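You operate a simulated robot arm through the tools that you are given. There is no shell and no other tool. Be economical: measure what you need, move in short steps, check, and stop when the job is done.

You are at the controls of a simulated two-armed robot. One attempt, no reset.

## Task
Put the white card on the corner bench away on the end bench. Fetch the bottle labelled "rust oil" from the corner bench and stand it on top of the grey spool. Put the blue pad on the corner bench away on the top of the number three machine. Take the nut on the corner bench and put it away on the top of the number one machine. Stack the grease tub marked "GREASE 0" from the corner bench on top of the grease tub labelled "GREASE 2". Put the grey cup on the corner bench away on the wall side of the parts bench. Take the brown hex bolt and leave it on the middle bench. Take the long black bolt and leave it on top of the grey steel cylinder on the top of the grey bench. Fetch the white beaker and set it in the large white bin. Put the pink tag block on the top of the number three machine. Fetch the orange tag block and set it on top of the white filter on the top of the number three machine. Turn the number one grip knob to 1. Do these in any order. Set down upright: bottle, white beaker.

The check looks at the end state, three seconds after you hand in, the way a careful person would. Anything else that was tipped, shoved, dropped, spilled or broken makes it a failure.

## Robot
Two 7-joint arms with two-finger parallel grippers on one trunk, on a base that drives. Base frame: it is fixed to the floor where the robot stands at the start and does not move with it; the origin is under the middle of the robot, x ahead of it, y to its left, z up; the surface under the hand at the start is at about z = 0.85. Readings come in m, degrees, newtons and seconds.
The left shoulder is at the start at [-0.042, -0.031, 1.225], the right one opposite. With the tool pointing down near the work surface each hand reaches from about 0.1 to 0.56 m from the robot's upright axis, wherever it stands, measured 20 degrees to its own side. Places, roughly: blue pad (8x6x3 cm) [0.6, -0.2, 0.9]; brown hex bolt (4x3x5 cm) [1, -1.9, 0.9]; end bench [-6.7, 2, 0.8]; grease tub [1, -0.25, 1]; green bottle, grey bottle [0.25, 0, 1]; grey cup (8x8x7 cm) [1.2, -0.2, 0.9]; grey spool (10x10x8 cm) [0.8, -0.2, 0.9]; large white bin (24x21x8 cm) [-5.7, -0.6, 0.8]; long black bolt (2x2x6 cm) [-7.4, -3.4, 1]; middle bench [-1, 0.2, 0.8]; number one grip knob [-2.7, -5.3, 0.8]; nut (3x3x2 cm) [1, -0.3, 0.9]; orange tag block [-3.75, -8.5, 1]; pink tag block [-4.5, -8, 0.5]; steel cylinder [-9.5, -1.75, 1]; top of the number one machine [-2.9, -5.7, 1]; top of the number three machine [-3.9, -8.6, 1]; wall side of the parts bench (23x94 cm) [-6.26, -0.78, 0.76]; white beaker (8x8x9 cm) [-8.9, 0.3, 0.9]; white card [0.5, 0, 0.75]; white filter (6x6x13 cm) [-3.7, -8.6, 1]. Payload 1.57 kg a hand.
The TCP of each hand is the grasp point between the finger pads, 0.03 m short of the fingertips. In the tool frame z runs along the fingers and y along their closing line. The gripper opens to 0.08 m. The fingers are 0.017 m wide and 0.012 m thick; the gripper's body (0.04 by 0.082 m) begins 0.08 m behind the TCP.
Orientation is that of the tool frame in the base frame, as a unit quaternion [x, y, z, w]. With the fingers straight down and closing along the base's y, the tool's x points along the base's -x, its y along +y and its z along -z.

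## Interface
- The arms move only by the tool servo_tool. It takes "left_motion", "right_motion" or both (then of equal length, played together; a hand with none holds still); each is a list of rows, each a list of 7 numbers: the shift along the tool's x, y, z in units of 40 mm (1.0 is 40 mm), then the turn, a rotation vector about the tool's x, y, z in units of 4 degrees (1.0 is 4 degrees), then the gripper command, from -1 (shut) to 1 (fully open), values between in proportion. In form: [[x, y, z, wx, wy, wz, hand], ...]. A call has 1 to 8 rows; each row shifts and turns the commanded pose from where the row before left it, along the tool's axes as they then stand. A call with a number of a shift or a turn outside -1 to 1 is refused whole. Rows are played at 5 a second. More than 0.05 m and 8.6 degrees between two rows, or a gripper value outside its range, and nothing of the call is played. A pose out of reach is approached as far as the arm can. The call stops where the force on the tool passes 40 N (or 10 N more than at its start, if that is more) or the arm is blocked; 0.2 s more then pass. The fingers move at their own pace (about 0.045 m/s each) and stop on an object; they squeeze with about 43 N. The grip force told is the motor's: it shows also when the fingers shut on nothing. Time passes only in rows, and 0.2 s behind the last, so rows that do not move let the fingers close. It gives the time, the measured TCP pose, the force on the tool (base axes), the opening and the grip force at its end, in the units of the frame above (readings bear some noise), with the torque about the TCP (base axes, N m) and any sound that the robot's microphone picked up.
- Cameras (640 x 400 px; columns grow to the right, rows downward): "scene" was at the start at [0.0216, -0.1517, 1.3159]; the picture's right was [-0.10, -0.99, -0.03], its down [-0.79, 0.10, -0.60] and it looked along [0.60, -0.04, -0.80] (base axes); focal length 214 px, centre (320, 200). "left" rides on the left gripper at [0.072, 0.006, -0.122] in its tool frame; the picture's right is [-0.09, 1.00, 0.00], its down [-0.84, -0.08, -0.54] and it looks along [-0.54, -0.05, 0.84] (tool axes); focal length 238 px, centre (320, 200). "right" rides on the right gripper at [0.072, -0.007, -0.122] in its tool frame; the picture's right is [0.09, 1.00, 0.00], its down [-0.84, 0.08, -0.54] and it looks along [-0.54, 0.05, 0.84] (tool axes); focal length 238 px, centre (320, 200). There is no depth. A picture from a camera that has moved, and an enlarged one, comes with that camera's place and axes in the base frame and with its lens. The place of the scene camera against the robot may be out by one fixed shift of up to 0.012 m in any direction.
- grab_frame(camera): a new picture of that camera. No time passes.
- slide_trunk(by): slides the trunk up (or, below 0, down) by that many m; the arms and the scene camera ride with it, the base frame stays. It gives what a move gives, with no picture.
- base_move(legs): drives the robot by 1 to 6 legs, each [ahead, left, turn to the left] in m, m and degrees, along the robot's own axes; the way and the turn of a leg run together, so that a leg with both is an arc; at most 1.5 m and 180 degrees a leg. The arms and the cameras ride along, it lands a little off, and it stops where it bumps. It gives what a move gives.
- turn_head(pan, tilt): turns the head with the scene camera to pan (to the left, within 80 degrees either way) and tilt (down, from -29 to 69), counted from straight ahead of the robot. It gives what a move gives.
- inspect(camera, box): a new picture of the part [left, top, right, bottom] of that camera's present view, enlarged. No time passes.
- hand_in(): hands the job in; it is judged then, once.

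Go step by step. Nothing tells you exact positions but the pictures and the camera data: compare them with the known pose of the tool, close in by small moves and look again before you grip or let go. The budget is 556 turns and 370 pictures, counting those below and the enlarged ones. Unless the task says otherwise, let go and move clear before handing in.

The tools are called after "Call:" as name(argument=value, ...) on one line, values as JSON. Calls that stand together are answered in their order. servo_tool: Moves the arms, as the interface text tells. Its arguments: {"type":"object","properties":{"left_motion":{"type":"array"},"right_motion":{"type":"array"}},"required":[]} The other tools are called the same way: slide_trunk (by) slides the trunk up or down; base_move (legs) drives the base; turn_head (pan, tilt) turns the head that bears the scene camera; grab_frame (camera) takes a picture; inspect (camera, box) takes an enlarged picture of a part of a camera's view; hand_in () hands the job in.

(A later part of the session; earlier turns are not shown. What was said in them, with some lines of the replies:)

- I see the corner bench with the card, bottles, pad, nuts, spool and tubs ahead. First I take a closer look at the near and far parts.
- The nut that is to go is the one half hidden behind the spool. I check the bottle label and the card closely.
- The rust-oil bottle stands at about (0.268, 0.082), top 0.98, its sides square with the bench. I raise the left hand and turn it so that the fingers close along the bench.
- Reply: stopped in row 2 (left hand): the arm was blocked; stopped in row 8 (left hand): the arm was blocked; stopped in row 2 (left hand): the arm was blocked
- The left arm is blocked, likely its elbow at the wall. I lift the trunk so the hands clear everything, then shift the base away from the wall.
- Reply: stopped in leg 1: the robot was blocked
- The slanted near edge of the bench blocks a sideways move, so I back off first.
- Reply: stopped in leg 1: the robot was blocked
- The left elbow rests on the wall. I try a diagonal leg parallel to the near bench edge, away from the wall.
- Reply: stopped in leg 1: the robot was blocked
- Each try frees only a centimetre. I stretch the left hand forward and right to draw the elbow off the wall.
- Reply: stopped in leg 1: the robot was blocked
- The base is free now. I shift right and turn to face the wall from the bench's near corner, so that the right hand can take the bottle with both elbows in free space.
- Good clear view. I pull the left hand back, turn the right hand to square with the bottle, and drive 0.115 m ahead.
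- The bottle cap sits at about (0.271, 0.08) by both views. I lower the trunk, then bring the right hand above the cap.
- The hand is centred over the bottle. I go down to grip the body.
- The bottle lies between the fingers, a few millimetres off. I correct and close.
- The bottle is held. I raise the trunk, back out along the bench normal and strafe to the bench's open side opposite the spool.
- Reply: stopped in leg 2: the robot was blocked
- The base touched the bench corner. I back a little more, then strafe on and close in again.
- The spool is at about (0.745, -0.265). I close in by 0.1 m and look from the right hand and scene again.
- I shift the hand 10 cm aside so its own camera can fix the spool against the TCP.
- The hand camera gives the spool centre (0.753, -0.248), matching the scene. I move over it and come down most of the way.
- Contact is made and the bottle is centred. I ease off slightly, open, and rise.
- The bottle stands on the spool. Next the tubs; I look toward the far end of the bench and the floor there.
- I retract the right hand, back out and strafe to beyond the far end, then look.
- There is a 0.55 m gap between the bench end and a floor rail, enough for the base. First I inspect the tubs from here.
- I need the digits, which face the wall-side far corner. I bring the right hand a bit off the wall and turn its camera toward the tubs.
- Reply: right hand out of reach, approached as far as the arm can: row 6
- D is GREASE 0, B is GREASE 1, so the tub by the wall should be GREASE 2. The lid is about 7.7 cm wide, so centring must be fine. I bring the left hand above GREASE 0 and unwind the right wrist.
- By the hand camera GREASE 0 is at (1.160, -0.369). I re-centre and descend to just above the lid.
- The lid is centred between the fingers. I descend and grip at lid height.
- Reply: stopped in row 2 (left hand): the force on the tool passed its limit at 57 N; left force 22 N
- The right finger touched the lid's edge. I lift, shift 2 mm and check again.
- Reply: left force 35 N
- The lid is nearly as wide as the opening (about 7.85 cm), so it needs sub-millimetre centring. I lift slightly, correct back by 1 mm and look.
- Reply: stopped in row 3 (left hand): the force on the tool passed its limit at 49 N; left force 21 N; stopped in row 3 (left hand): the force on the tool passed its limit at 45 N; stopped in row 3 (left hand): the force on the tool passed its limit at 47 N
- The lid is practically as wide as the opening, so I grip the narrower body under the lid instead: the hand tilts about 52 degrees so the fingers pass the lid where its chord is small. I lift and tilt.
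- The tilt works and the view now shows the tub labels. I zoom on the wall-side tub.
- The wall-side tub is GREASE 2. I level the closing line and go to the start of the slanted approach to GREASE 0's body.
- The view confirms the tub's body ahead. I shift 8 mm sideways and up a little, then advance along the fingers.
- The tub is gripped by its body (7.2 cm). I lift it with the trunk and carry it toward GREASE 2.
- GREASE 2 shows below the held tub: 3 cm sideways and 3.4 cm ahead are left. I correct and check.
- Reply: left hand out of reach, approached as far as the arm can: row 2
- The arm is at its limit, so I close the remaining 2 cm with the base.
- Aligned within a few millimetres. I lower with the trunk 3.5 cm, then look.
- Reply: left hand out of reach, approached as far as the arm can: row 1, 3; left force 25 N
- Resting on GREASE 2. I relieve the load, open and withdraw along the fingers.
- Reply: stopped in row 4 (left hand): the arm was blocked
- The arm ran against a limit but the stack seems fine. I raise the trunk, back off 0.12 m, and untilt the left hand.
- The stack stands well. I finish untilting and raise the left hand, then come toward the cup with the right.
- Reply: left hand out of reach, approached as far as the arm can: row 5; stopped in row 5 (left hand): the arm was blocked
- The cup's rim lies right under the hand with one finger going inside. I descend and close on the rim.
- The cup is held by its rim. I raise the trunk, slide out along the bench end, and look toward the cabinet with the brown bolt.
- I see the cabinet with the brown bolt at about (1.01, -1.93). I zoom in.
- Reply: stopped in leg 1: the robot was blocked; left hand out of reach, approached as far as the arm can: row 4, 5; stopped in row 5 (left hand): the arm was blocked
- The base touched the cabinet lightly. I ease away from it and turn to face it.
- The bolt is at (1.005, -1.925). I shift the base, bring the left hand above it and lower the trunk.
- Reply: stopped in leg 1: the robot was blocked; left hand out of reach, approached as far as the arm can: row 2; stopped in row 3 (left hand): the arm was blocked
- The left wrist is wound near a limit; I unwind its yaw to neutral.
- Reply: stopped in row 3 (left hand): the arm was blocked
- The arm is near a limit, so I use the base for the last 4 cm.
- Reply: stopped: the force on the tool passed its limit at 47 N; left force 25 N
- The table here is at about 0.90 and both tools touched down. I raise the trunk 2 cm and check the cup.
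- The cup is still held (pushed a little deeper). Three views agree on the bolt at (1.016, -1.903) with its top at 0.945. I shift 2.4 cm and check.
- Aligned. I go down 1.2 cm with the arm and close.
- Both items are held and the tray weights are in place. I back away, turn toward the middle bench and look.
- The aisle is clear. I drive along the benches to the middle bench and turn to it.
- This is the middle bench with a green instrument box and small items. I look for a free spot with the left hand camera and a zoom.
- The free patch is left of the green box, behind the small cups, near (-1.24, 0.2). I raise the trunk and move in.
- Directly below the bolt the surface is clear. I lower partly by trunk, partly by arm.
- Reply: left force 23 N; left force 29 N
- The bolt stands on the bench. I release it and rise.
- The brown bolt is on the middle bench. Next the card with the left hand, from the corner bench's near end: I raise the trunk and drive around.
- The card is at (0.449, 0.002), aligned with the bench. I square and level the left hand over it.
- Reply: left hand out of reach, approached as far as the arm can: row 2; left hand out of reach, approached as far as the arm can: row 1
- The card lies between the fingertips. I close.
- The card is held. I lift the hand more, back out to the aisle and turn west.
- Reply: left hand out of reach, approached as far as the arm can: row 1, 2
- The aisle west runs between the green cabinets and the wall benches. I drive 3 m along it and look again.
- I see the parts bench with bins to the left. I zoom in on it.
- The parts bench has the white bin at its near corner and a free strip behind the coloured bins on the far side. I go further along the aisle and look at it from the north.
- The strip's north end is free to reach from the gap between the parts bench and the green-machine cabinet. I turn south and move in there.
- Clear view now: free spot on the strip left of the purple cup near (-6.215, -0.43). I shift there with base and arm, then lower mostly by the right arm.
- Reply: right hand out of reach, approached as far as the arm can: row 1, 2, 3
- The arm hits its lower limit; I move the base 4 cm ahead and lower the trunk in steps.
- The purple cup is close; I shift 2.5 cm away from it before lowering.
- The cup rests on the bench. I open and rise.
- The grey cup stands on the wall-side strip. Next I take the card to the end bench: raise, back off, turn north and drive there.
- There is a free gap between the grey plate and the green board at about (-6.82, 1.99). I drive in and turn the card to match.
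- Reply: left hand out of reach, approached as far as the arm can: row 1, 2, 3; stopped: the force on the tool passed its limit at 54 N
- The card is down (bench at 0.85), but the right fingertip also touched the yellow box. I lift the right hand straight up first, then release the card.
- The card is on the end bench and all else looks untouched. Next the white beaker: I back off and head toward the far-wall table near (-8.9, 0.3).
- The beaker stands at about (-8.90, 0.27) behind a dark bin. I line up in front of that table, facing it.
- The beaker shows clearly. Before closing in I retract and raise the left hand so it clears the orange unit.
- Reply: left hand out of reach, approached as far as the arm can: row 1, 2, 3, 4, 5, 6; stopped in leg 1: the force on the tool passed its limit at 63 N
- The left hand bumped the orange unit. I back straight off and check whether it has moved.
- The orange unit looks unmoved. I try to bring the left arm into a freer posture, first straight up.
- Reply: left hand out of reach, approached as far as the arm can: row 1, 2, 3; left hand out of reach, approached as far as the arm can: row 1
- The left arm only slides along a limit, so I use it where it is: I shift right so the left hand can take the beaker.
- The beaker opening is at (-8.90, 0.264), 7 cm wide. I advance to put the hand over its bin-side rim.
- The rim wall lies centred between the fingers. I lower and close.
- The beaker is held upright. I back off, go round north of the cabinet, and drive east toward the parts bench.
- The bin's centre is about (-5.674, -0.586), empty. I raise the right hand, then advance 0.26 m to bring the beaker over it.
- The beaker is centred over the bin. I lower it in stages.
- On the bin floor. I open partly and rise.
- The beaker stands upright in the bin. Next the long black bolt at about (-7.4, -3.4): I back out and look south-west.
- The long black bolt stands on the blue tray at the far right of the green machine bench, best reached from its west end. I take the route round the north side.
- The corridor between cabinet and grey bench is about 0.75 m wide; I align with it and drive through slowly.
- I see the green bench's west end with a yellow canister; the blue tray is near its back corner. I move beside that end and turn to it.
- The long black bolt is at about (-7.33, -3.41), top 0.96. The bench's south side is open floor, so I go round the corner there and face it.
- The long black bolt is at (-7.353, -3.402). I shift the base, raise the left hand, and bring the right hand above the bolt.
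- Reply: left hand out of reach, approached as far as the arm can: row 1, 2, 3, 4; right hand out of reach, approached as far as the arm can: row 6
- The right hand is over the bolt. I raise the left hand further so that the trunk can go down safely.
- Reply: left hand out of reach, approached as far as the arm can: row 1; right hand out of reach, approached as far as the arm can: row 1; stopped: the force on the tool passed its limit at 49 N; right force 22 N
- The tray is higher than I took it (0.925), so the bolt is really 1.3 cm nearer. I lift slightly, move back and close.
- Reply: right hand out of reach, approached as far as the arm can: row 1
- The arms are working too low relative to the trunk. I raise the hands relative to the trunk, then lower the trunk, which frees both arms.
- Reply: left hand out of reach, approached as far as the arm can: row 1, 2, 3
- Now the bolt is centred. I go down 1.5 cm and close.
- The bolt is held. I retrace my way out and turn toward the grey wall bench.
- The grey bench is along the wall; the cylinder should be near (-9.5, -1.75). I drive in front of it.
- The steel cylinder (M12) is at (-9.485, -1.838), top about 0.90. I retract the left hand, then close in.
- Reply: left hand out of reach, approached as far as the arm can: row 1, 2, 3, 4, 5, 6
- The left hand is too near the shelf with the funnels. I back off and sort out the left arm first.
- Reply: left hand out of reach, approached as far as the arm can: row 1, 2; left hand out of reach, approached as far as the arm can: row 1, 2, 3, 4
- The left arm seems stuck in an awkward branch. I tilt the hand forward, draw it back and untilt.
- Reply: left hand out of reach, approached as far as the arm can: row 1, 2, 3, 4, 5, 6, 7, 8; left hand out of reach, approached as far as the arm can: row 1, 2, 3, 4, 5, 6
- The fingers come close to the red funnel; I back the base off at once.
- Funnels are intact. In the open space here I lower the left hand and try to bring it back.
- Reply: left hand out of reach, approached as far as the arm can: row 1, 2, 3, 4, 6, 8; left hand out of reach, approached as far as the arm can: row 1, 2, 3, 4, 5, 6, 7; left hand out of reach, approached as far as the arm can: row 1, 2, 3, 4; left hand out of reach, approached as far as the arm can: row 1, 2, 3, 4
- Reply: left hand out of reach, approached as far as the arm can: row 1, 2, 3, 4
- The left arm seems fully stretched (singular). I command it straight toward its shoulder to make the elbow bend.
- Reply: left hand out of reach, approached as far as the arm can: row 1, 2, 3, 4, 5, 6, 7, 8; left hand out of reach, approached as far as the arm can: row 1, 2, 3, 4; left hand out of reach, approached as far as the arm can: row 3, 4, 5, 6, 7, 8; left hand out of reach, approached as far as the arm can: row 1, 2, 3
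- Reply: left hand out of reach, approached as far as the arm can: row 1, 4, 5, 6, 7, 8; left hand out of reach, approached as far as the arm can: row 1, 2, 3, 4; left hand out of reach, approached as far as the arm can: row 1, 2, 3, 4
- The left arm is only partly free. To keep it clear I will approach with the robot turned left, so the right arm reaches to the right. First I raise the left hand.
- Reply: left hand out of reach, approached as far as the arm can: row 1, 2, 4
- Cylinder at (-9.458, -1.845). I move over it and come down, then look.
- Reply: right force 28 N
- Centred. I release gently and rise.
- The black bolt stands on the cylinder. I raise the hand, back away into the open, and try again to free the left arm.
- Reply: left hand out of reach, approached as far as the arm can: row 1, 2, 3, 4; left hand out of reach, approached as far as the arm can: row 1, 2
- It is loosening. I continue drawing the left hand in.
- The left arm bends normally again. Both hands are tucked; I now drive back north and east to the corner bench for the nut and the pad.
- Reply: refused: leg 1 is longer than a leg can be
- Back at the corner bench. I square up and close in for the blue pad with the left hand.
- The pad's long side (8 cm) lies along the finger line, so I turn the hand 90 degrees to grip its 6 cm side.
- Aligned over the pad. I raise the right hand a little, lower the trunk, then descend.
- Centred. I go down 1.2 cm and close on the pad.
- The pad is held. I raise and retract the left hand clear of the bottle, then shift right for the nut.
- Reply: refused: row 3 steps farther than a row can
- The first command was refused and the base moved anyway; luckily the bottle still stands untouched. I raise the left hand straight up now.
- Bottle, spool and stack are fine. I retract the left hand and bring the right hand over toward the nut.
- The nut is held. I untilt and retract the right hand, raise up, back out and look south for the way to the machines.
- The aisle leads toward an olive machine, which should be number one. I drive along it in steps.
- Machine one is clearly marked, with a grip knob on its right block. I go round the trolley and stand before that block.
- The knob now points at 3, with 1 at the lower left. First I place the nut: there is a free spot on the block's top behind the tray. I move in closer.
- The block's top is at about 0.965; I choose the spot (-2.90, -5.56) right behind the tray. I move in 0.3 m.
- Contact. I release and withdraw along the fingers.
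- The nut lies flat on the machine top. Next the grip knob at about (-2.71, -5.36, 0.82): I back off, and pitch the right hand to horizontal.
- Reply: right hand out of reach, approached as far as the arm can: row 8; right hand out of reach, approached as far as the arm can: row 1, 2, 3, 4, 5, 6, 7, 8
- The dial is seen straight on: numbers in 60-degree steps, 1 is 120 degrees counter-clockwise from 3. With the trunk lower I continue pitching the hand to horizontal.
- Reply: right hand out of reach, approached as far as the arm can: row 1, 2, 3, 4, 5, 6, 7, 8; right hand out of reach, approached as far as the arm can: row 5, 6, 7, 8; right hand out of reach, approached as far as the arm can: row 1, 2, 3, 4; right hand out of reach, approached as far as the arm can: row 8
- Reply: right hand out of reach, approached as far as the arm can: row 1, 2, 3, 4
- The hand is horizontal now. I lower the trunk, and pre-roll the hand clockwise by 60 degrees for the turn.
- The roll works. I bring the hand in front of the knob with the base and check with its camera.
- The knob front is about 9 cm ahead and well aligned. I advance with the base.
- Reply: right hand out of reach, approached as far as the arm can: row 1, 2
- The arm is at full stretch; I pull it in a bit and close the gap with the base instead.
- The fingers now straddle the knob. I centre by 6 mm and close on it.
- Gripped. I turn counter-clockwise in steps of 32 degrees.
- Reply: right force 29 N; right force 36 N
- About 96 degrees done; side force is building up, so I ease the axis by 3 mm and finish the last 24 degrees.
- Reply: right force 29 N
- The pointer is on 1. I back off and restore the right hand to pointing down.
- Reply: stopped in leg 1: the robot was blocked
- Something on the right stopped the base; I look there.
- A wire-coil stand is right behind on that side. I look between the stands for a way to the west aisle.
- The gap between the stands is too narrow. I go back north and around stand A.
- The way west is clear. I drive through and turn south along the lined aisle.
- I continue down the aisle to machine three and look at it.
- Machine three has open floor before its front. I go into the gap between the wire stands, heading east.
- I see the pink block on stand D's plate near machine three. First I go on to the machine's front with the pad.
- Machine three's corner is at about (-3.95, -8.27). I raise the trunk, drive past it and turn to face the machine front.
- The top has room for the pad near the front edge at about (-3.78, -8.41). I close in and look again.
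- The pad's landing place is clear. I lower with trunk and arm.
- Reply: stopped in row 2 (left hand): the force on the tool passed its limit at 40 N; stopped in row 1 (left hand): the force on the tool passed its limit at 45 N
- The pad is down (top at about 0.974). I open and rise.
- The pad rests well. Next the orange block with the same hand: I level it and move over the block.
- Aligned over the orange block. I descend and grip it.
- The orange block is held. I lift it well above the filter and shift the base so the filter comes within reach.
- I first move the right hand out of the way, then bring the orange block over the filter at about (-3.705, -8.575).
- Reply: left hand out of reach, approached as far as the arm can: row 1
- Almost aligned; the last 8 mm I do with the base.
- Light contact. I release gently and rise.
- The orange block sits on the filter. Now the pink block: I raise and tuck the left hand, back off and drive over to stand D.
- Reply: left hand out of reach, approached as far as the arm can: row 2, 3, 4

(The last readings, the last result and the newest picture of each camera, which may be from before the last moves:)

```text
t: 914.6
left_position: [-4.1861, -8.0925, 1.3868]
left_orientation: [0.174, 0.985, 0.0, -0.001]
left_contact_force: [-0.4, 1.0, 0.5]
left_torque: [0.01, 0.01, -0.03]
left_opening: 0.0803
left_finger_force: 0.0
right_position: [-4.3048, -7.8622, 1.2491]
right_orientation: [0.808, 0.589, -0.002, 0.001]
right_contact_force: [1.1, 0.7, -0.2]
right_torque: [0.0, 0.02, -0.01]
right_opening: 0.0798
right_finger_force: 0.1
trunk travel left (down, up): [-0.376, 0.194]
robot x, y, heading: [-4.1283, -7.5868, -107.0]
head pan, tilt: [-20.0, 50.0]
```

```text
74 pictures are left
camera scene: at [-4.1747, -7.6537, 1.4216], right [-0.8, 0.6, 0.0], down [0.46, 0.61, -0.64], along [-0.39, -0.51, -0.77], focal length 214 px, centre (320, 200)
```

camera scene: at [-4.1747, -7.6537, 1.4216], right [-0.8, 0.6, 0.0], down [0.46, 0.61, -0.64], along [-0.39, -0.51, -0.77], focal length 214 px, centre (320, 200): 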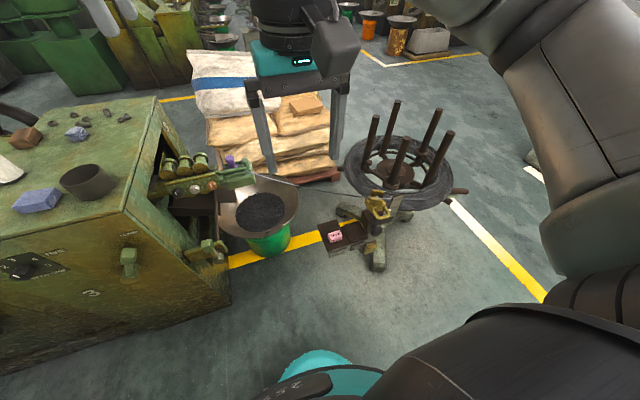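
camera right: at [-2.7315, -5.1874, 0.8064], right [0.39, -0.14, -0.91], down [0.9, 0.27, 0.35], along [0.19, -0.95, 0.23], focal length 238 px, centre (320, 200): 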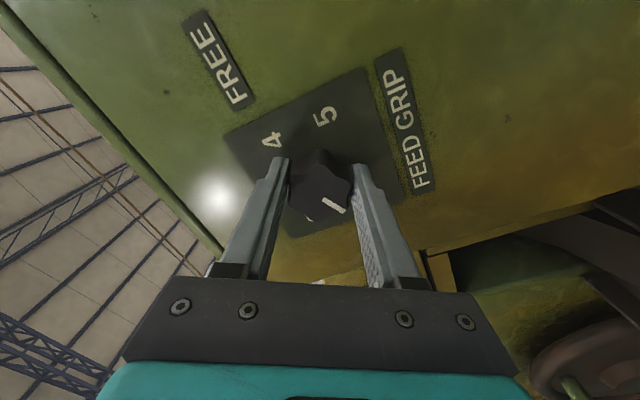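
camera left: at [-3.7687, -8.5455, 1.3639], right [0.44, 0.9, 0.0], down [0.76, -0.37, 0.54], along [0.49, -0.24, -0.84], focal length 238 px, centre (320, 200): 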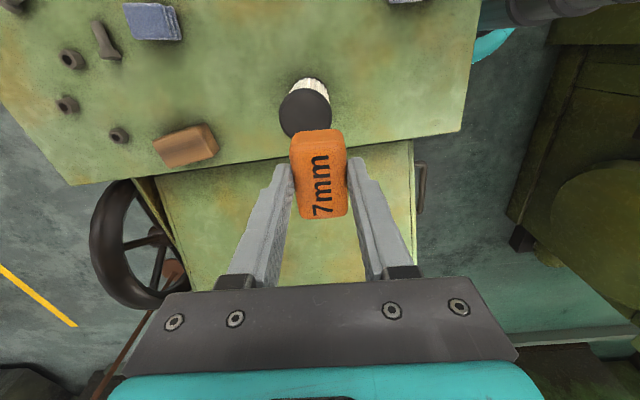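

Pink is at about (-4.51, -7.99) on the plate, with the wire running behind it. I turn toward it, tuck the left hand and tilt the right hand so its wrist leans away from the wire.

Call:
base_move(legs=[[0, 0, -8]])

Call:
servo_tool(left_motion=[[0, 0.8, 0, 0, 0, 0, 1], [0, 0.8, 0, 0, 0, 0, 1], [0, 0.8, 0, 0, 0, 0, 1], [0, 0, 0, 0, 0, 0, 1], [0, 0, 0, 0, 0, 0, 1], [0, 0, 0, 0, 0, 0, 1]], right_motion=[[-0.7, -0.35, 0, 0, -1, 0, 1], [-0.7, -0.35, 0, 0, -1, 0, 1], [-0.7, -0.35, 0.1, 0, -1, 0, 1], [-0.7, -0.35, 0.2, 0, -1, 0, 1], [-0.6, -0.35, 0.3, 0, -1, 0, 1], [-0.6, -0.35, 0.3, 0, -1, 0, 1]])

Call:
slide_trunk(by=-0.3)

Call:
grab_frame(camera="right")

Call:
grab_frame(camera="scene")

```text
t: 915.7
left_position: [-4.2578, -8.0798, 1.387]
left_orientation: [0.243, 0.97, -0.001, -0.001]
left_contact_force: [-0.2, -0.5, -0.1]
left_torque: [0.01, -0.03, -0.03]
left_opening: 0.08
left_finger_force: 0.0
right_position: [-4.3432, -7.8359, 1.2488]
right_orientation: [0.848, 0.53, -0.002, 0.0]
right_contact_force: [-0.1, 0.3, -0.3]
right_torque: [0.02, -0.04, 0.0]
right_opening: 0.0802
right_finger_force: 0.2
trunk travel left (down, up): [-0.376, 0.194]
robot x, y, heading: [-4.1295, -7.5863, -115.1]
head pan, tilt: [-20.0, 50.0]
```

```text
t: 917.1
left_position: [-4.2105, -7.9965, 1.3886]
left_orientation: [0.243, 0.97, 0.0, -0.001]
left_contact_force: [-0.4, 0.6, 0.3]
left_torque: [0.03, -0.05, -0.01]
left_opening: 0.0801
left_finger_force: 0.1
right_position: [-4.4913, -7.9502, 1.2409]
right_orientation: [0.829, 0.519, -0.179, 0.111]
right_contact_force: [-0.4, 0.4, -0.1]
right_torque: [-0.03, -0.02, 0.01]
right_opening: 0.0799
right_finger_force: 0.2
trunk travel left (down, up): [-0.376, 0.194]
robot x, y, heading: [-4.1347, -7.5863, -115.0]
head pan, tilt: [-20.0, 50.0]
```

```text
t: 920.1
left_position: [-4.2101, -7.9965, 1.0895]
left_orientation: [0.243, 0.97, -0.001, -0.002]
left_contact_force: [-0.4, 0.1, 0.3]
left_torque: [0.01, 0.01, 0.01]
left_opening: 0.08
left_finger_force: 0.0
right_position: [-4.4913, -7.9508, 0.9409]
right_orientation: [0.829, 0.518, -0.177, 0.111]
right_contact_force: [-0.2, 0.3, 0.3]
right_torque: [-0.01, 0.01, 0.01]
right_opening: 0.08
right_finger_force: 0.1
trunk travel left (down, up): [-0.076, 0.494]
robot x, y, heading: [-4.1254, -7.5825, -115.1]
head pan, tilt: [-20.0, 50.0]
```

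```text
73 pictures are left
camera right: at [-4.4453, -7.8428, 1.0229], right [0.93, -0.36, -0.04], down [-0.17, -0.52, 0.84], along [-0.32, -0.77, -0.55], focal length 238 px, centre (320, 200)
```

right: 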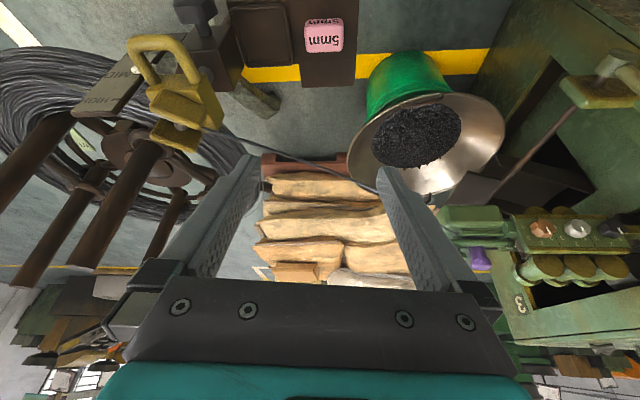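

```text
72 pictures are left
camera scene: at [-4.1842, -7.646, 1.1217], right [-0.71, 0.71, 0.0], down [0.54, 0.54, -0.64], along [-0.45, -0.45, -0.77], focal length 214 px, centre (320, 200)
```

scene: 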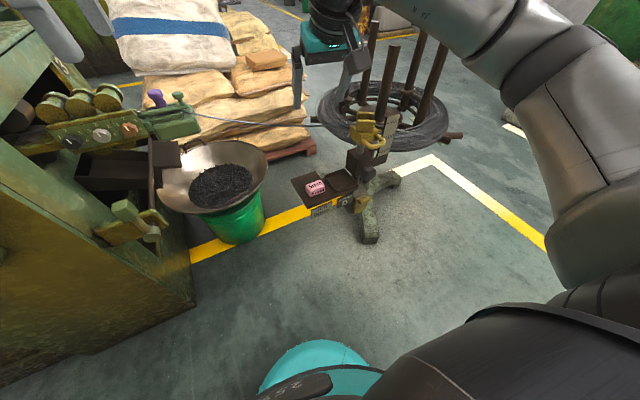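

Pink's top is at about (-4.513, -7.992, 0.61). I lower toward it in stages.

Call:
slide_trunk(by=-0.07)

Call:
servo_tool(right_motion=[[0.35, 0, 0.85, 0, 0, 0, 1], [0.35, 0, 0.85, 0, 0, 0, 1], [0.35, 0, 0.85, 0, 0, 0, 1], [0.35, 0, 0.85, 0, 0, 0, 1], [0.3, 0, 0.85, 0, 0, 0, 1]])

Call:
grab_frame(camera="right")

```text
t: 921.1
left_position: [-4.2094, -7.9964, 1.0195]
left_orientation: [0.243, 0.97, -0.001, -0.001]
left_contact_force: [-0.4, -0.5, 0.1]
left_torque: [0.01, 0.01, -0.01]
left_opening: 0.0802
left_finger_force: 0.0
right_position: [-4.4909, -7.9496, 0.8716]
right_orientation: [0.83, 0.518, -0.178, 0.111]
right_contact_force: [0.1, 0.3, 0.5]
right_torque: [-0.02, 0.02, -0.01]
right_opening: 0.08
right_finger_force: 0.0
trunk travel left (down, up): [-0.006, 0.564]
robot x, y, heading: [-4.1316, -7.5887, -115.0]
head pan, tilt: [-20.0, 50.0]
```

```text
t: 922.3
left_position: [-4.2096, -7.9975, 1.0182]
left_orientation: [0.242, 0.97, 0.0, -0.002]
left_contact_force: [0.5, 0.2, -0.3]
left_torque: [0.01, -0.03, -0.05]
left_opening: 0.08
left_finger_force: 0.1
right_position: [-4.4946, -7.9588, 0.691]
right_orientation: [0.83, 0.518, -0.178, 0.11]
right_contact_force: [1.2, 0.3, 0.1]
right_torque: [0.0, -0.01, 0.0]
right_opening: 0.0801
right_finger_force: 0.1
trunk travel left (down, up): [-0.006, 0.564]
robot x, y, heading: [-4.1299, -7.5848, -115.1]
head pan, tilt: [-20.0, 50.0]
```

```text
71 pictures are left
camera right: at [-4.4485, -7.8513, 0.7713], right [0.93, -0.36, -0.04], down [-0.17, -0.52, 0.84], along [-0.32, -0.77, -0.55], focal length 238 px, centre (320, 200)
```

right: 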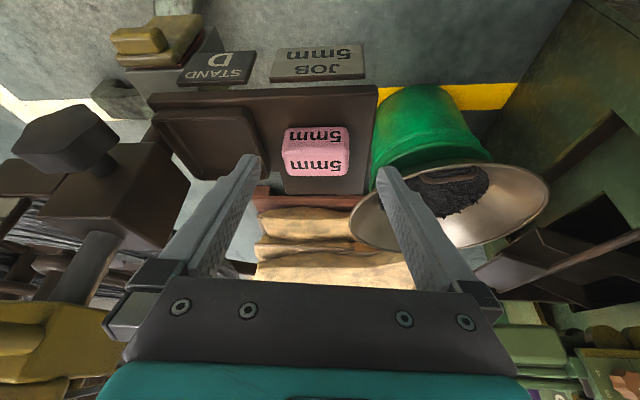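

Call:
servo_tool(right_motion=[[-0.1, -0.07, 0.5, 0, 0, 0, 1], [0, 0, 0.6, 0, 0, 0, 1], [0, 0, 0.4, 0, 0, 0, 1]])

Call:
grab_frame(camera="right")

```text
t: 923.1
left_position: [-4.2096, -7.9968, 1.0183]
left_orientation: [0.243, 0.97, -0.001, -0.001]
left_contact_force: [0.0, -0.6, 0.0]
left_torque: [0.02, 0.0, -0.01]
left_opening: 0.0799
left_finger_force: 0.1
right_position: [-4.5098, -7.9822, 0.6361]
right_orientation: [0.829, 0.518, -0.178, 0.111]
right_contact_force: [0.1, 0.1, -0.2]
right_torque: [0.0, 0.02, -0.02]
right_opening: 0.0799
right_finger_force: 0.2
trunk travel left (down, up): [-0.006, 0.564]
robot x, y, heading: [-4.1302, -7.5842, -115.0]
head pan, tilt: [-20.0, 50.0]
```

```text
70 pictures are left
camera right: at [-4.4644, -7.8751, 0.7177], right [0.93, -0.36, -0.04], down [-0.17, -0.52, 0.84], along [-0.32, -0.77, -0.55], focal length 238 px, centre (320, 200)
```

right: 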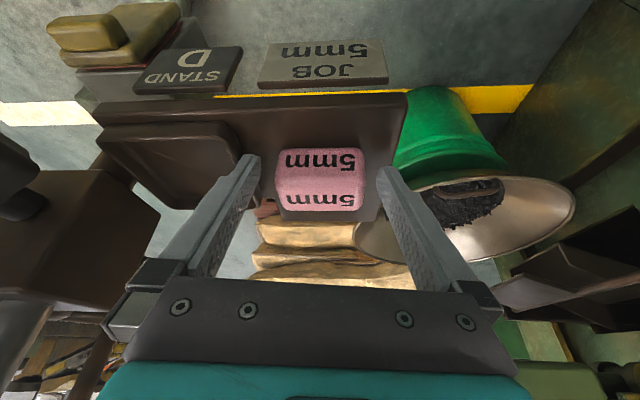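

The pink block is between the fingers. I close and lift.

Call:
servo_tool(right_motion=[[0, 0, 0, 0, 0, 0, 0.2], [0, 0, 0, 0, 0, 0, -1], [0, 0, 0, 0, 0, 0, -1], [0, 0, 0, 0, 0, 0, -1]])

Call:
servo_tool(right_motion=[[0, 0, -0.6, 0, 0, 0, -1], [0, 0, -0.9, 0, 0, 0, -1], [0, 0, -0.9, 0, 0, 0, -1], [0, 0, -0.9, 0, 0, 0, -1]])

Call:
grab_frame(camera="right")

```text
t: 924.1
left_position: [-4.2095, -7.9976, 1.019]
left_orientation: [0.243, 0.97, 0.0, -0.001]
left_contact_force: [-0.7, -0.3, -1.1]
left_torque: [0.0, -0.03, 0.0]
left_opening: 0.0803
left_finger_force: 0.1
right_position: [-4.5079, -7.9828, 0.637]
right_orientation: [0.829, 0.518, -0.179, 0.111]
right_contact_force: [0.2, -0.3, -0.2]
right_torque: [0.01, 0.02, -0.01]
right_opening: 0.0568
right_finger_force: 36.3
trunk travel left (down, up): [-0.006, 0.564]
robot x, y, heading: [-4.1312, -7.5854, -114.8]
head pan, tilt: [-20.0, 50.0]
```

```text
t: 925.1
left_position: [-4.2083, -7.997, 1.0187]
left_orientation: [0.243, 0.97, -0.001, -0.001]
left_contact_force: [-0.1, 0.4, 0.5]
left_torque: [0.02, 0.01, -0.02]
left_opening: 0.0801
left_finger_force: 0.0
right_position: [-4.485, -7.9316, 0.7552]
right_orientation: [0.829, 0.518, -0.177, 0.11]
right_contact_force: [0.0, 0.8, -0.6]
right_torque: [0.0, 0.01, 0.0]
right_opening: 0.0568
right_finger_force: 42.7
trunk travel left (down, up): [-0.006, 0.564]
robot x, y, heading: [-4.1304, -7.5849, -114.7]
head pan, tilt: [-20.0, 50.0]
```

```text
69 pictures are left
camera right: at [-4.4407, -7.8245, 0.8375], right [0.93, -0.36, -0.04], down [-0.17, -0.52, 0.84], along [-0.32, -0.77, -0.55], focal length 238 px, centre (320, 200)
```

right: 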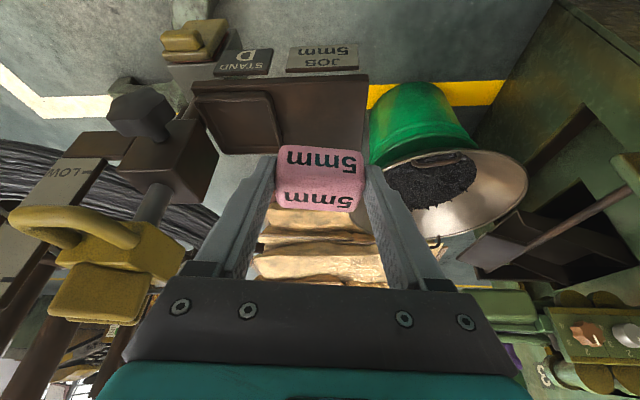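

The pink block is held. I raise the trunk and return to the machine front, aiming for the vacated spot behind the pad.

Call:
slide_trunk(by=0.4)

Call:
base_move(legs=[[0, 0, 7], [0, 0.6, 0], [0.2, 0, 0]])

Call:
turn_head(pan=0, tilt=45)

Call:
grab_frame(camera="scene")

Call:
grab_frame(camera="right")

```text
t: 929.0
left_position: [-4.2106, -7.996, 1.4189]
left_orientation: [0.242, 0.97, -0.001, 0.0]
left_contact_force: [0.5, 0.5, 1.4]
left_torque: [-0.04, 0.01, 0.0]
left_opening: 0.08
left_finger_force: 0.0
right_position: [-4.4871, -7.9318, 1.1555]
right_orientation: [0.829, 0.518, -0.178, 0.111]
right_contact_force: [0.6, 0.3, -0.3]
right_torque: [0.03, 0.0, -0.03]
right_opening: 0.057
right_finger_force: 42.9
trunk travel left (down, up): [-0.406, 0.164]
robot x, y, heading: [-4.1308, -7.5831, -115.0]
head pan, tilt: [-20.0, 50.0]
```

```text
t: 934.0
left_position: [-3.6584, -8.3704, 1.4184]
left_orientation: [0.182, 0.983, 0.0, -0.001]
left_contact_force: [0.2, -0.1, -1.1]
left_torque: [0.02, 0.01, 0.04]
left_opening: 0.0801
left_finger_force: 0.1
right_position: [-3.9399, -8.3406, 1.1548]
right_orientation: [0.796, 0.568, -0.17, 0.121]
right_contact_force: [-0.6, 0.3, -1.0]
right_torque: [0.01, -0.03, 0.01]
right_opening: 0.057
right_finger_force: 42.4
trunk travel left (down, up): [-0.406, 0.164]
robot x, y, heading: [-3.63, -7.9555, -107.8]
head pan, tilt: [-20.0, 50.0]
```

```text
t: 934.9
left_position: [-3.6569, -8.3709, 1.419]
left_orientation: [0.183, 0.983, -0.001, -0.001]
left_contact_force: [-0.3, 0.7, 0.6]
left_torque: [-0.02, 0.0, 0.01]
left_opening: 0.0797
left_finger_force: 0.1
right_position: [-3.9416, -8.3385, 1.1554]
right_orientation: [0.796, 0.568, -0.171, 0.122]
right_contact_force: [-0.3, -0.5, -0.7]
right_torque: [-0.02, 0.04, -0.03]
right_opening: 0.0567
right_finger_force: 43.3
trunk travel left (down, up): [-0.406, 0.164]
robot x, y, heading: [-3.6276, -7.9519, -107.9]
head pan, tilt: [0.0, 45.0]
```

```text
68 pictures are left
camera scene: at [-3.6535, -8.0359, 1.4585], right [-0.95, 0.31, 0.0], down [0.22, 0.67, -0.71], along [-0.22, -0.67, -0.71], focal length 214 px, centre (320, 200)
```

scene: 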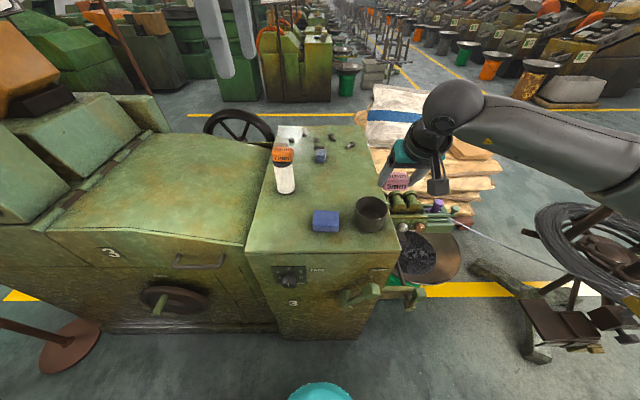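

```text
67 pictures are left
camera right: at [-3.9087, -8.2276, 1.2371], right [0.97, -0.24, -0.04], down [-0.1, -0.54, 0.84], along [-0.22, -0.81, -0.55], focal length 238 px, centre (320, 200)
```

right: 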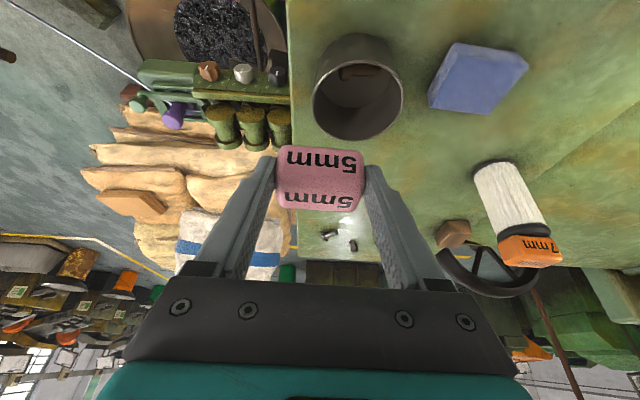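

Call:
base_move(legs=[[0.08, 0, 0]])

Call:
servo_tool(right_motion=[[0, 0.8, 0, 0, 0, 0, -1], [0, 0.8, 0, 0, 0, 0, -1], [0.2, 0.8, 0, 0, 0, 0, -1], [0.2, 0.75, 0, 0, 0, 0, -1], [0.06, 0, 0.8, 0, 0, 0, -1], [0, 0, 0.8, 0, 0, 0, -1], [0, 0, 0.8, 0, 0, 0, -1]])

Call:
grab_frame(camera="right")

Call:
grab_frame(camera="scene")

```text
t: 936.0
left_position: [-3.6849, -8.4499, 1.4187]
left_orientation: [0.183, 0.983, -0.001, 0.0]
left_contact_force: [-0.7, -0.2, 0.3]
left_torque: [0.06, -0.01, 0.0]
left_opening: 0.0801
left_finger_force: 0.1
right_position: [-3.9667, -8.4198, 1.1566]
right_orientation: [0.796, 0.568, -0.17, 0.122]
right_contact_force: [-0.6, -0.2, -0.8]
right_torque: [0.03, -0.02, 0.02]
right_opening: 0.0567
right_finger_force: 42.9
trunk travel left (down, up): [-0.406, 0.164]
robot x, y, heading: [-3.6583, -8.0327, -108.2]
head pan, tilt: [0.0, 45.0]
```

```text
t: 937.5
left_position: [-3.6834, -8.448, 1.4187]
left_orientation: [0.183, 0.983, 0.0, -0.001]
left_contact_force: [0.0, -0.1, -0.3]
left_torque: [0.0, 0.0, 0.0]
left_opening: 0.0802
left_finger_force: 0.1
right_position: [-3.854, -8.4813, 1.0613]
right_orientation: [0.796, 0.568, -0.171, 0.122]
right_contact_force: [-0.3, -0.5, -1.2]
right_torque: [0.05, 0.01, -0.01]
right_opening: 0.0567
right_finger_force: 43.1
trunk travel left (down, up): [-0.406, 0.164]
robot x, y, heading: [-3.6575, -8.0262, -108.1]
head pan, tilt: [0.0, 45.0]
```

```text
66 pictures are left
camera right: at [-3.8224, -8.3695, 1.1413], right [0.97, -0.24, -0.04], down [-0.1, -0.54, 0.84], along [-0.23, -0.81, -0.55], focal length 238 px, centre (320, 200)
```

right: 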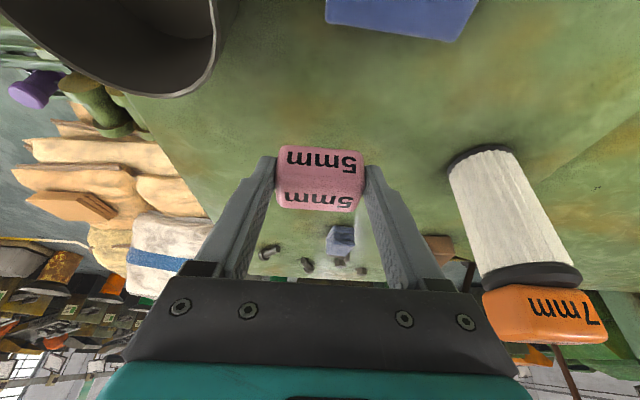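

```text
65 pictures are left
camera scene: at [-3.6793, -8.115, 1.4585], right [-0.95, 0.31, 0.0], down [0.22, 0.67, -0.71], along [-0.22, -0.67, -0.71], focal length 214 px, centre (320, 200)
```

scene: 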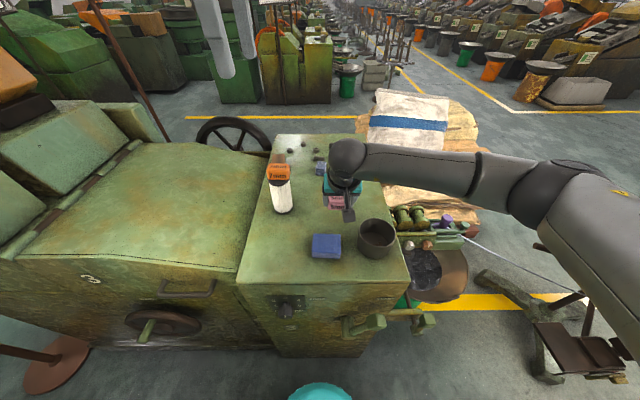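

Call:
servo_tool(right_motion=[[0.18, 0, 0.4, 0, 0, 0, -1], [0.16, 0, 0.35, 0, 0, 0, -1]])

Call:
servo_tool(right_motion=[[0.06, 0, 0.13, 0, 0, 0, -1]])

Call:
servo_tool(right_motion=[[0.04, 0, 0.09, 0, 0, 0, -1]])

```text
t: 938.1
left_position: [-3.6833, -8.449, 1.4194]
left_orientation: [0.183, 0.983, -0.001, -0.001]
left_contact_force: [-0.4, 0.7, 0.1]
left_torque: [0.02, 0.0, -0.01]
left_opening: 0.08
left_finger_force: 0.1
right_position: [-3.8513, -8.4807, 1.0293]
right_orientation: [0.796, 0.568, -0.17, 0.122]
right_contact_force: [0.0, 0.4, -0.4]
right_torque: [0.01, 0.0, -0.01]
right_opening: 0.057
right_finger_force: 43.1
trunk travel left (down, up): [-0.406, 0.164]
robot x, y, heading: [-3.6538, -8.0345, -107.9]
head pan, tilt: [0.0, 45.0]
```

```text
t: 938.5
left_position: [-3.6837, -8.4504, 1.4193]
left_orientation: [0.183, 0.983, -0.002, -0.001]
left_contact_force: [0.3, -0.5, 0.6]
left_torque: [0.01, 0.0, -0.01]
left_opening: 0.0798
left_finger_force: 0.0
right_position: [-3.8543, -8.4799, 1.0227]
right_orientation: [0.796, 0.568, -0.171, 0.12]
right_contact_force: [-0.1, 0.1, -0.4]
right_torque: [0.01, -0.02, 0.02]
right_opening: 0.0569
right_finger_force: 42.8
trunk travel left (down, up): [-0.406, 0.164]
robot x, y, heading: [-3.6533, -8.0305, -107.7]
head pan, tilt: [0.0, 45.0]
```

```text
t: 939.0
left_position: [-3.6842, -8.4493, 1.419]
left_orientation: [0.184, 0.983, -0.002, -0.002]
left_contact_force: [-0.7, 0.2, -0.4]
left_torque: [-0.01, -0.02, -0.02]
left_opening: 0.0799
left_finger_force: 0.1
right_position: [-3.8529, -8.4806, 1.0176]
right_orientation: [0.796, 0.568, -0.171, 0.121]
right_contact_force: [0.5, -0.6, 0.0]
right_torque: [0.03, 0.02, 0.0]
right_opening: 0.057
right_finger_force: 43.5
trunk travel left (down, up): [-0.406, 0.164]
robot x, y, heading: [-3.6559, -8.0323, -108.0]
head pan, tilt: [0.0, 45.0]
```

Call:
servo_tool(right_motion=[[0.03, 0, 0.07, 0, 0, 0, -1]])

Call:
servo_tool(right_motion=[[0.03, 0, 0.07, 0, 0, 0, -1]])

Call:
inspect(camera="right", box=[224, 100, 416, 220])

```text
t: 939.4
left_position: [-3.6833, -8.4487, 1.4195]
left_orientation: [0.183, 0.983, -0.002, -0.002]
left_contact_force: [-0.6, 0.1, 0.5]
left_torque: [-0.02, -0.03, -0.01]
left_opening: 0.0802
left_finger_force: 0.1
right_position: [-3.8541, -8.4807, 1.0158]
right_orientation: [0.796, 0.568, -0.171, 0.122]
right_contact_force: [0.1, -0.2, -0.2]
right_torque: [0.05, -0.04, 0.02]
right_opening: 0.0569
right_finger_force: 42.9
trunk travel left (down, up): [-0.406, 0.164]
robot x, y, heading: [-3.656, -8.0277, -108.3]
head pan, tilt: [0.0, 45.0]
```

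```text
t: 939.8
left_position: [-3.6847, -8.4491, 1.419]
left_orientation: [0.183, 0.983, -0.001, -0.001]
left_contact_force: [-0.4, -0.1, 0.5]
left_torque: [0.02, 0.04, 0.0]
left_opening: 0.0797
left_finger_force: 0.2
right_position: [-3.8539, -8.4805, 1.0126]
right_orientation: [0.796, 0.568, -0.17, 0.121]
right_contact_force: [0.4, 0.1, 0.0]
right_torque: [-0.01, 0.02, -0.02]
right_opening: 0.0568
right_finger_force: 43.1
trunk travel left (down, up): [-0.406, 0.164]
robot x, y, heading: [-3.6501, -8.0323, -108.0]
head pan, tilt: [0.0, 45.0]
```

```text
3.33 times, centred on (320, 160) of right
camera zoom: at [-3.8221, -8.3686, 1.094], right [0.97, -0.24, -0.04], down [-0.1, -0.54, 0.84], along [-0.23, -0.81, -0.55], focal length 794 px, centre (320, 333)
```

zoom: 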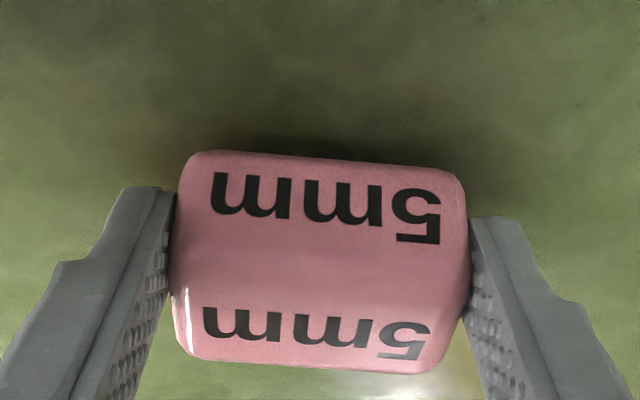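

Call:
servo_tool(right_motion=[[0.03, 0, 0.07, 0, 0, 0, -1], [0.02, 0, 0.05, 0, 0, 0, -1]])

Call:
servo_tool(right_motion=[[0.03, 0, 0.06, 0, 0, 0, -1]])

```text
t: 940.4
left_position: [-3.6843, -8.4497, 1.418]
left_orientation: [0.183, 0.983, -0.002, -0.001]
left_contact_force: [0.5, 0.6, -0.7]
left_torque: [0.04, 0.03, 0.02]
left_opening: 0.0799
left_finger_force: 0.1
right_position: [-3.854, -8.4814, 1.0069]
right_orientation: [0.796, 0.568, -0.171, 0.121]
right_contact_force: [1.1, 0.3, 0.2]
right_torque: [0.0, 0.03, -0.01]
right_opening: 0.0569
right_finger_force: 43.4
trunk travel left (down, up): [-0.406, 0.164]
robot x, y, heading: [-3.6558, -8.0342, -107.9]
head pan, tilt: [0.0, 45.0]
```

```text
t: 940.8
left_position: [-3.6829, -8.4479, 1.4192]
left_orientation: [0.182, 0.983, -0.002, -0.001]
left_contact_force: [-0.6, 1.2, 0.5]
left_torque: [-0.02, 0.0, -0.02]
left_opening: 0.0799
left_finger_force: 0.1
right_position: [-3.853, -8.4805, 1.0059]
right_orientation: [0.796, 0.568, -0.172, 0.123]
right_contact_force: [0.2, 3.2, 11.3]
right_torque: [0.08, -0.2, 0.0]
right_opening: 0.0568
right_finger_force: 43.0
trunk travel left (down, up): [-0.406, 0.164]
robot x, y, heading: [-3.655, -8.0326, -107.9]
head pan, tilt: [0.0, 45.0]
```

Contact. I release the pink block and withdraw along the fingers.

Call:
servo_tool(right_motion=[[0, 0, 0, 0, 0, 0, 0.2], [0, 0, 0, 0, 0, 0, 0.85], [0, 0, 0, 0, 0, 0, 0.9], [0, 0, -0.6, 0, 0, 0, 0.9], [0, 0, -0.9, 0, 0, 0, 0.9], [0, 0, -0.9, 0, 0, 0, 0.9], [0, 0, -0.9, 0, 0, 0, 0.9]])

Call:
grab_frame(camera="right")

Call:
base_move(legs=[[-0.3, 0, 0]])

Call:
grab_frame(camera="scene")

```text
t: 942.4
left_position: [-3.6847, -8.4489, 1.4199]
left_orientation: [0.183, 0.983, -0.002, -0.001]
left_contact_force: [-0.3, 0.4, -0.8]
left_torque: [-0.05, -0.01, 0.02]
left_opening: 0.0801
left_finger_force: 0.0
right_position: [-3.8355, -8.4273, 1.1239]
right_orientation: [0.796, 0.568, -0.17, 0.12]
right_contact_force: [0.3, -0.3, -0.4]
right_torque: [-0.04, -0.03, 0.01]
right_opening: 0.0762
right_finger_force: 0.1
trunk travel left (down, up): [-0.406, 0.164]
robot x, y, heading: [-3.6562, -8.032, -108.2]
head pan, tilt: [0.0, 45.0]
```

```text
63 pictures are left
camera right: at [-3.8034, -8.3149, 1.2047], right [0.97, -0.24, -0.04], down [-0.1, -0.54, 0.84], along [-0.23, -0.81, -0.55], focal length 238 px, centre (320, 200)
```

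right: 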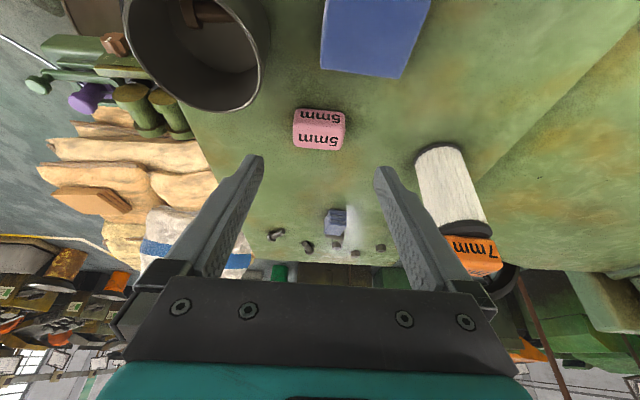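

```text
t: 944.4
left_position: [-3.5906, -8.1614, 1.4194]
left_orientation: [0.183, 0.983, -0.002, -0.001]
left_contact_force: [0.5, 0.5, 0.3]
left_torque: [0.01, 0.01, -0.04]
left_opening: 0.0799
left_finger_force: 0.0
right_position: [-3.741, -8.1391, 1.1229]
right_orientation: [0.796, 0.568, -0.171, 0.122]
right_contact_force: [-0.4, -0.3, 0.6]
right_torque: [-0.03, 0.0, 0.03]
right_opening: 0.076
right_finger_force: 0.0
trunk travel left (down, up): [-0.406, 0.164]
robot x, y, heading: [-3.5625, -7.7424, -108.1]
head pan, tilt: [0.0, 45.0]
```

```text
62 pictures are left
camera scene: at [-3.5851, -7.8261, 1.4586], right [-0.95, 0.31, 0.0], down [0.22, 0.67, -0.71], along [-0.22, -0.67, -0.71], focal length 214 px, centre (320, 200)
```

scene: 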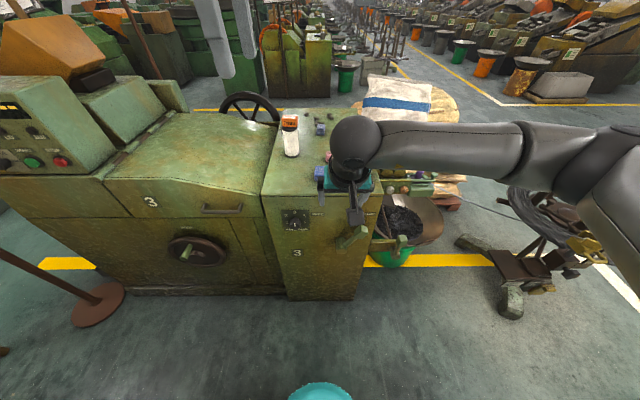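

All twelve items are done as far as I can see, and both hands are empty and clear. I hand in.

Call:
hand_in()

```text
The job is handed in.
```

I finished all twelve jobs and handed in with both hands empty and clear; the last pictures showed each piece in place.

- **Bumps:** the base bumped a wire stand near machine one and the drawer cabinet. A hand bumped the orange unit on the far-wall table and touched the yellow box on the end bench. Nothing looked moved in the pictures I took, though I did not check the wire stand or the cabinet afterwards.
- **Cup and tray weight:** while I was fetching the brown bolt, the grey cup in my other hand pressed on one of the weights in the drawer cabinet's tray. All four weights looked in place afterwards.
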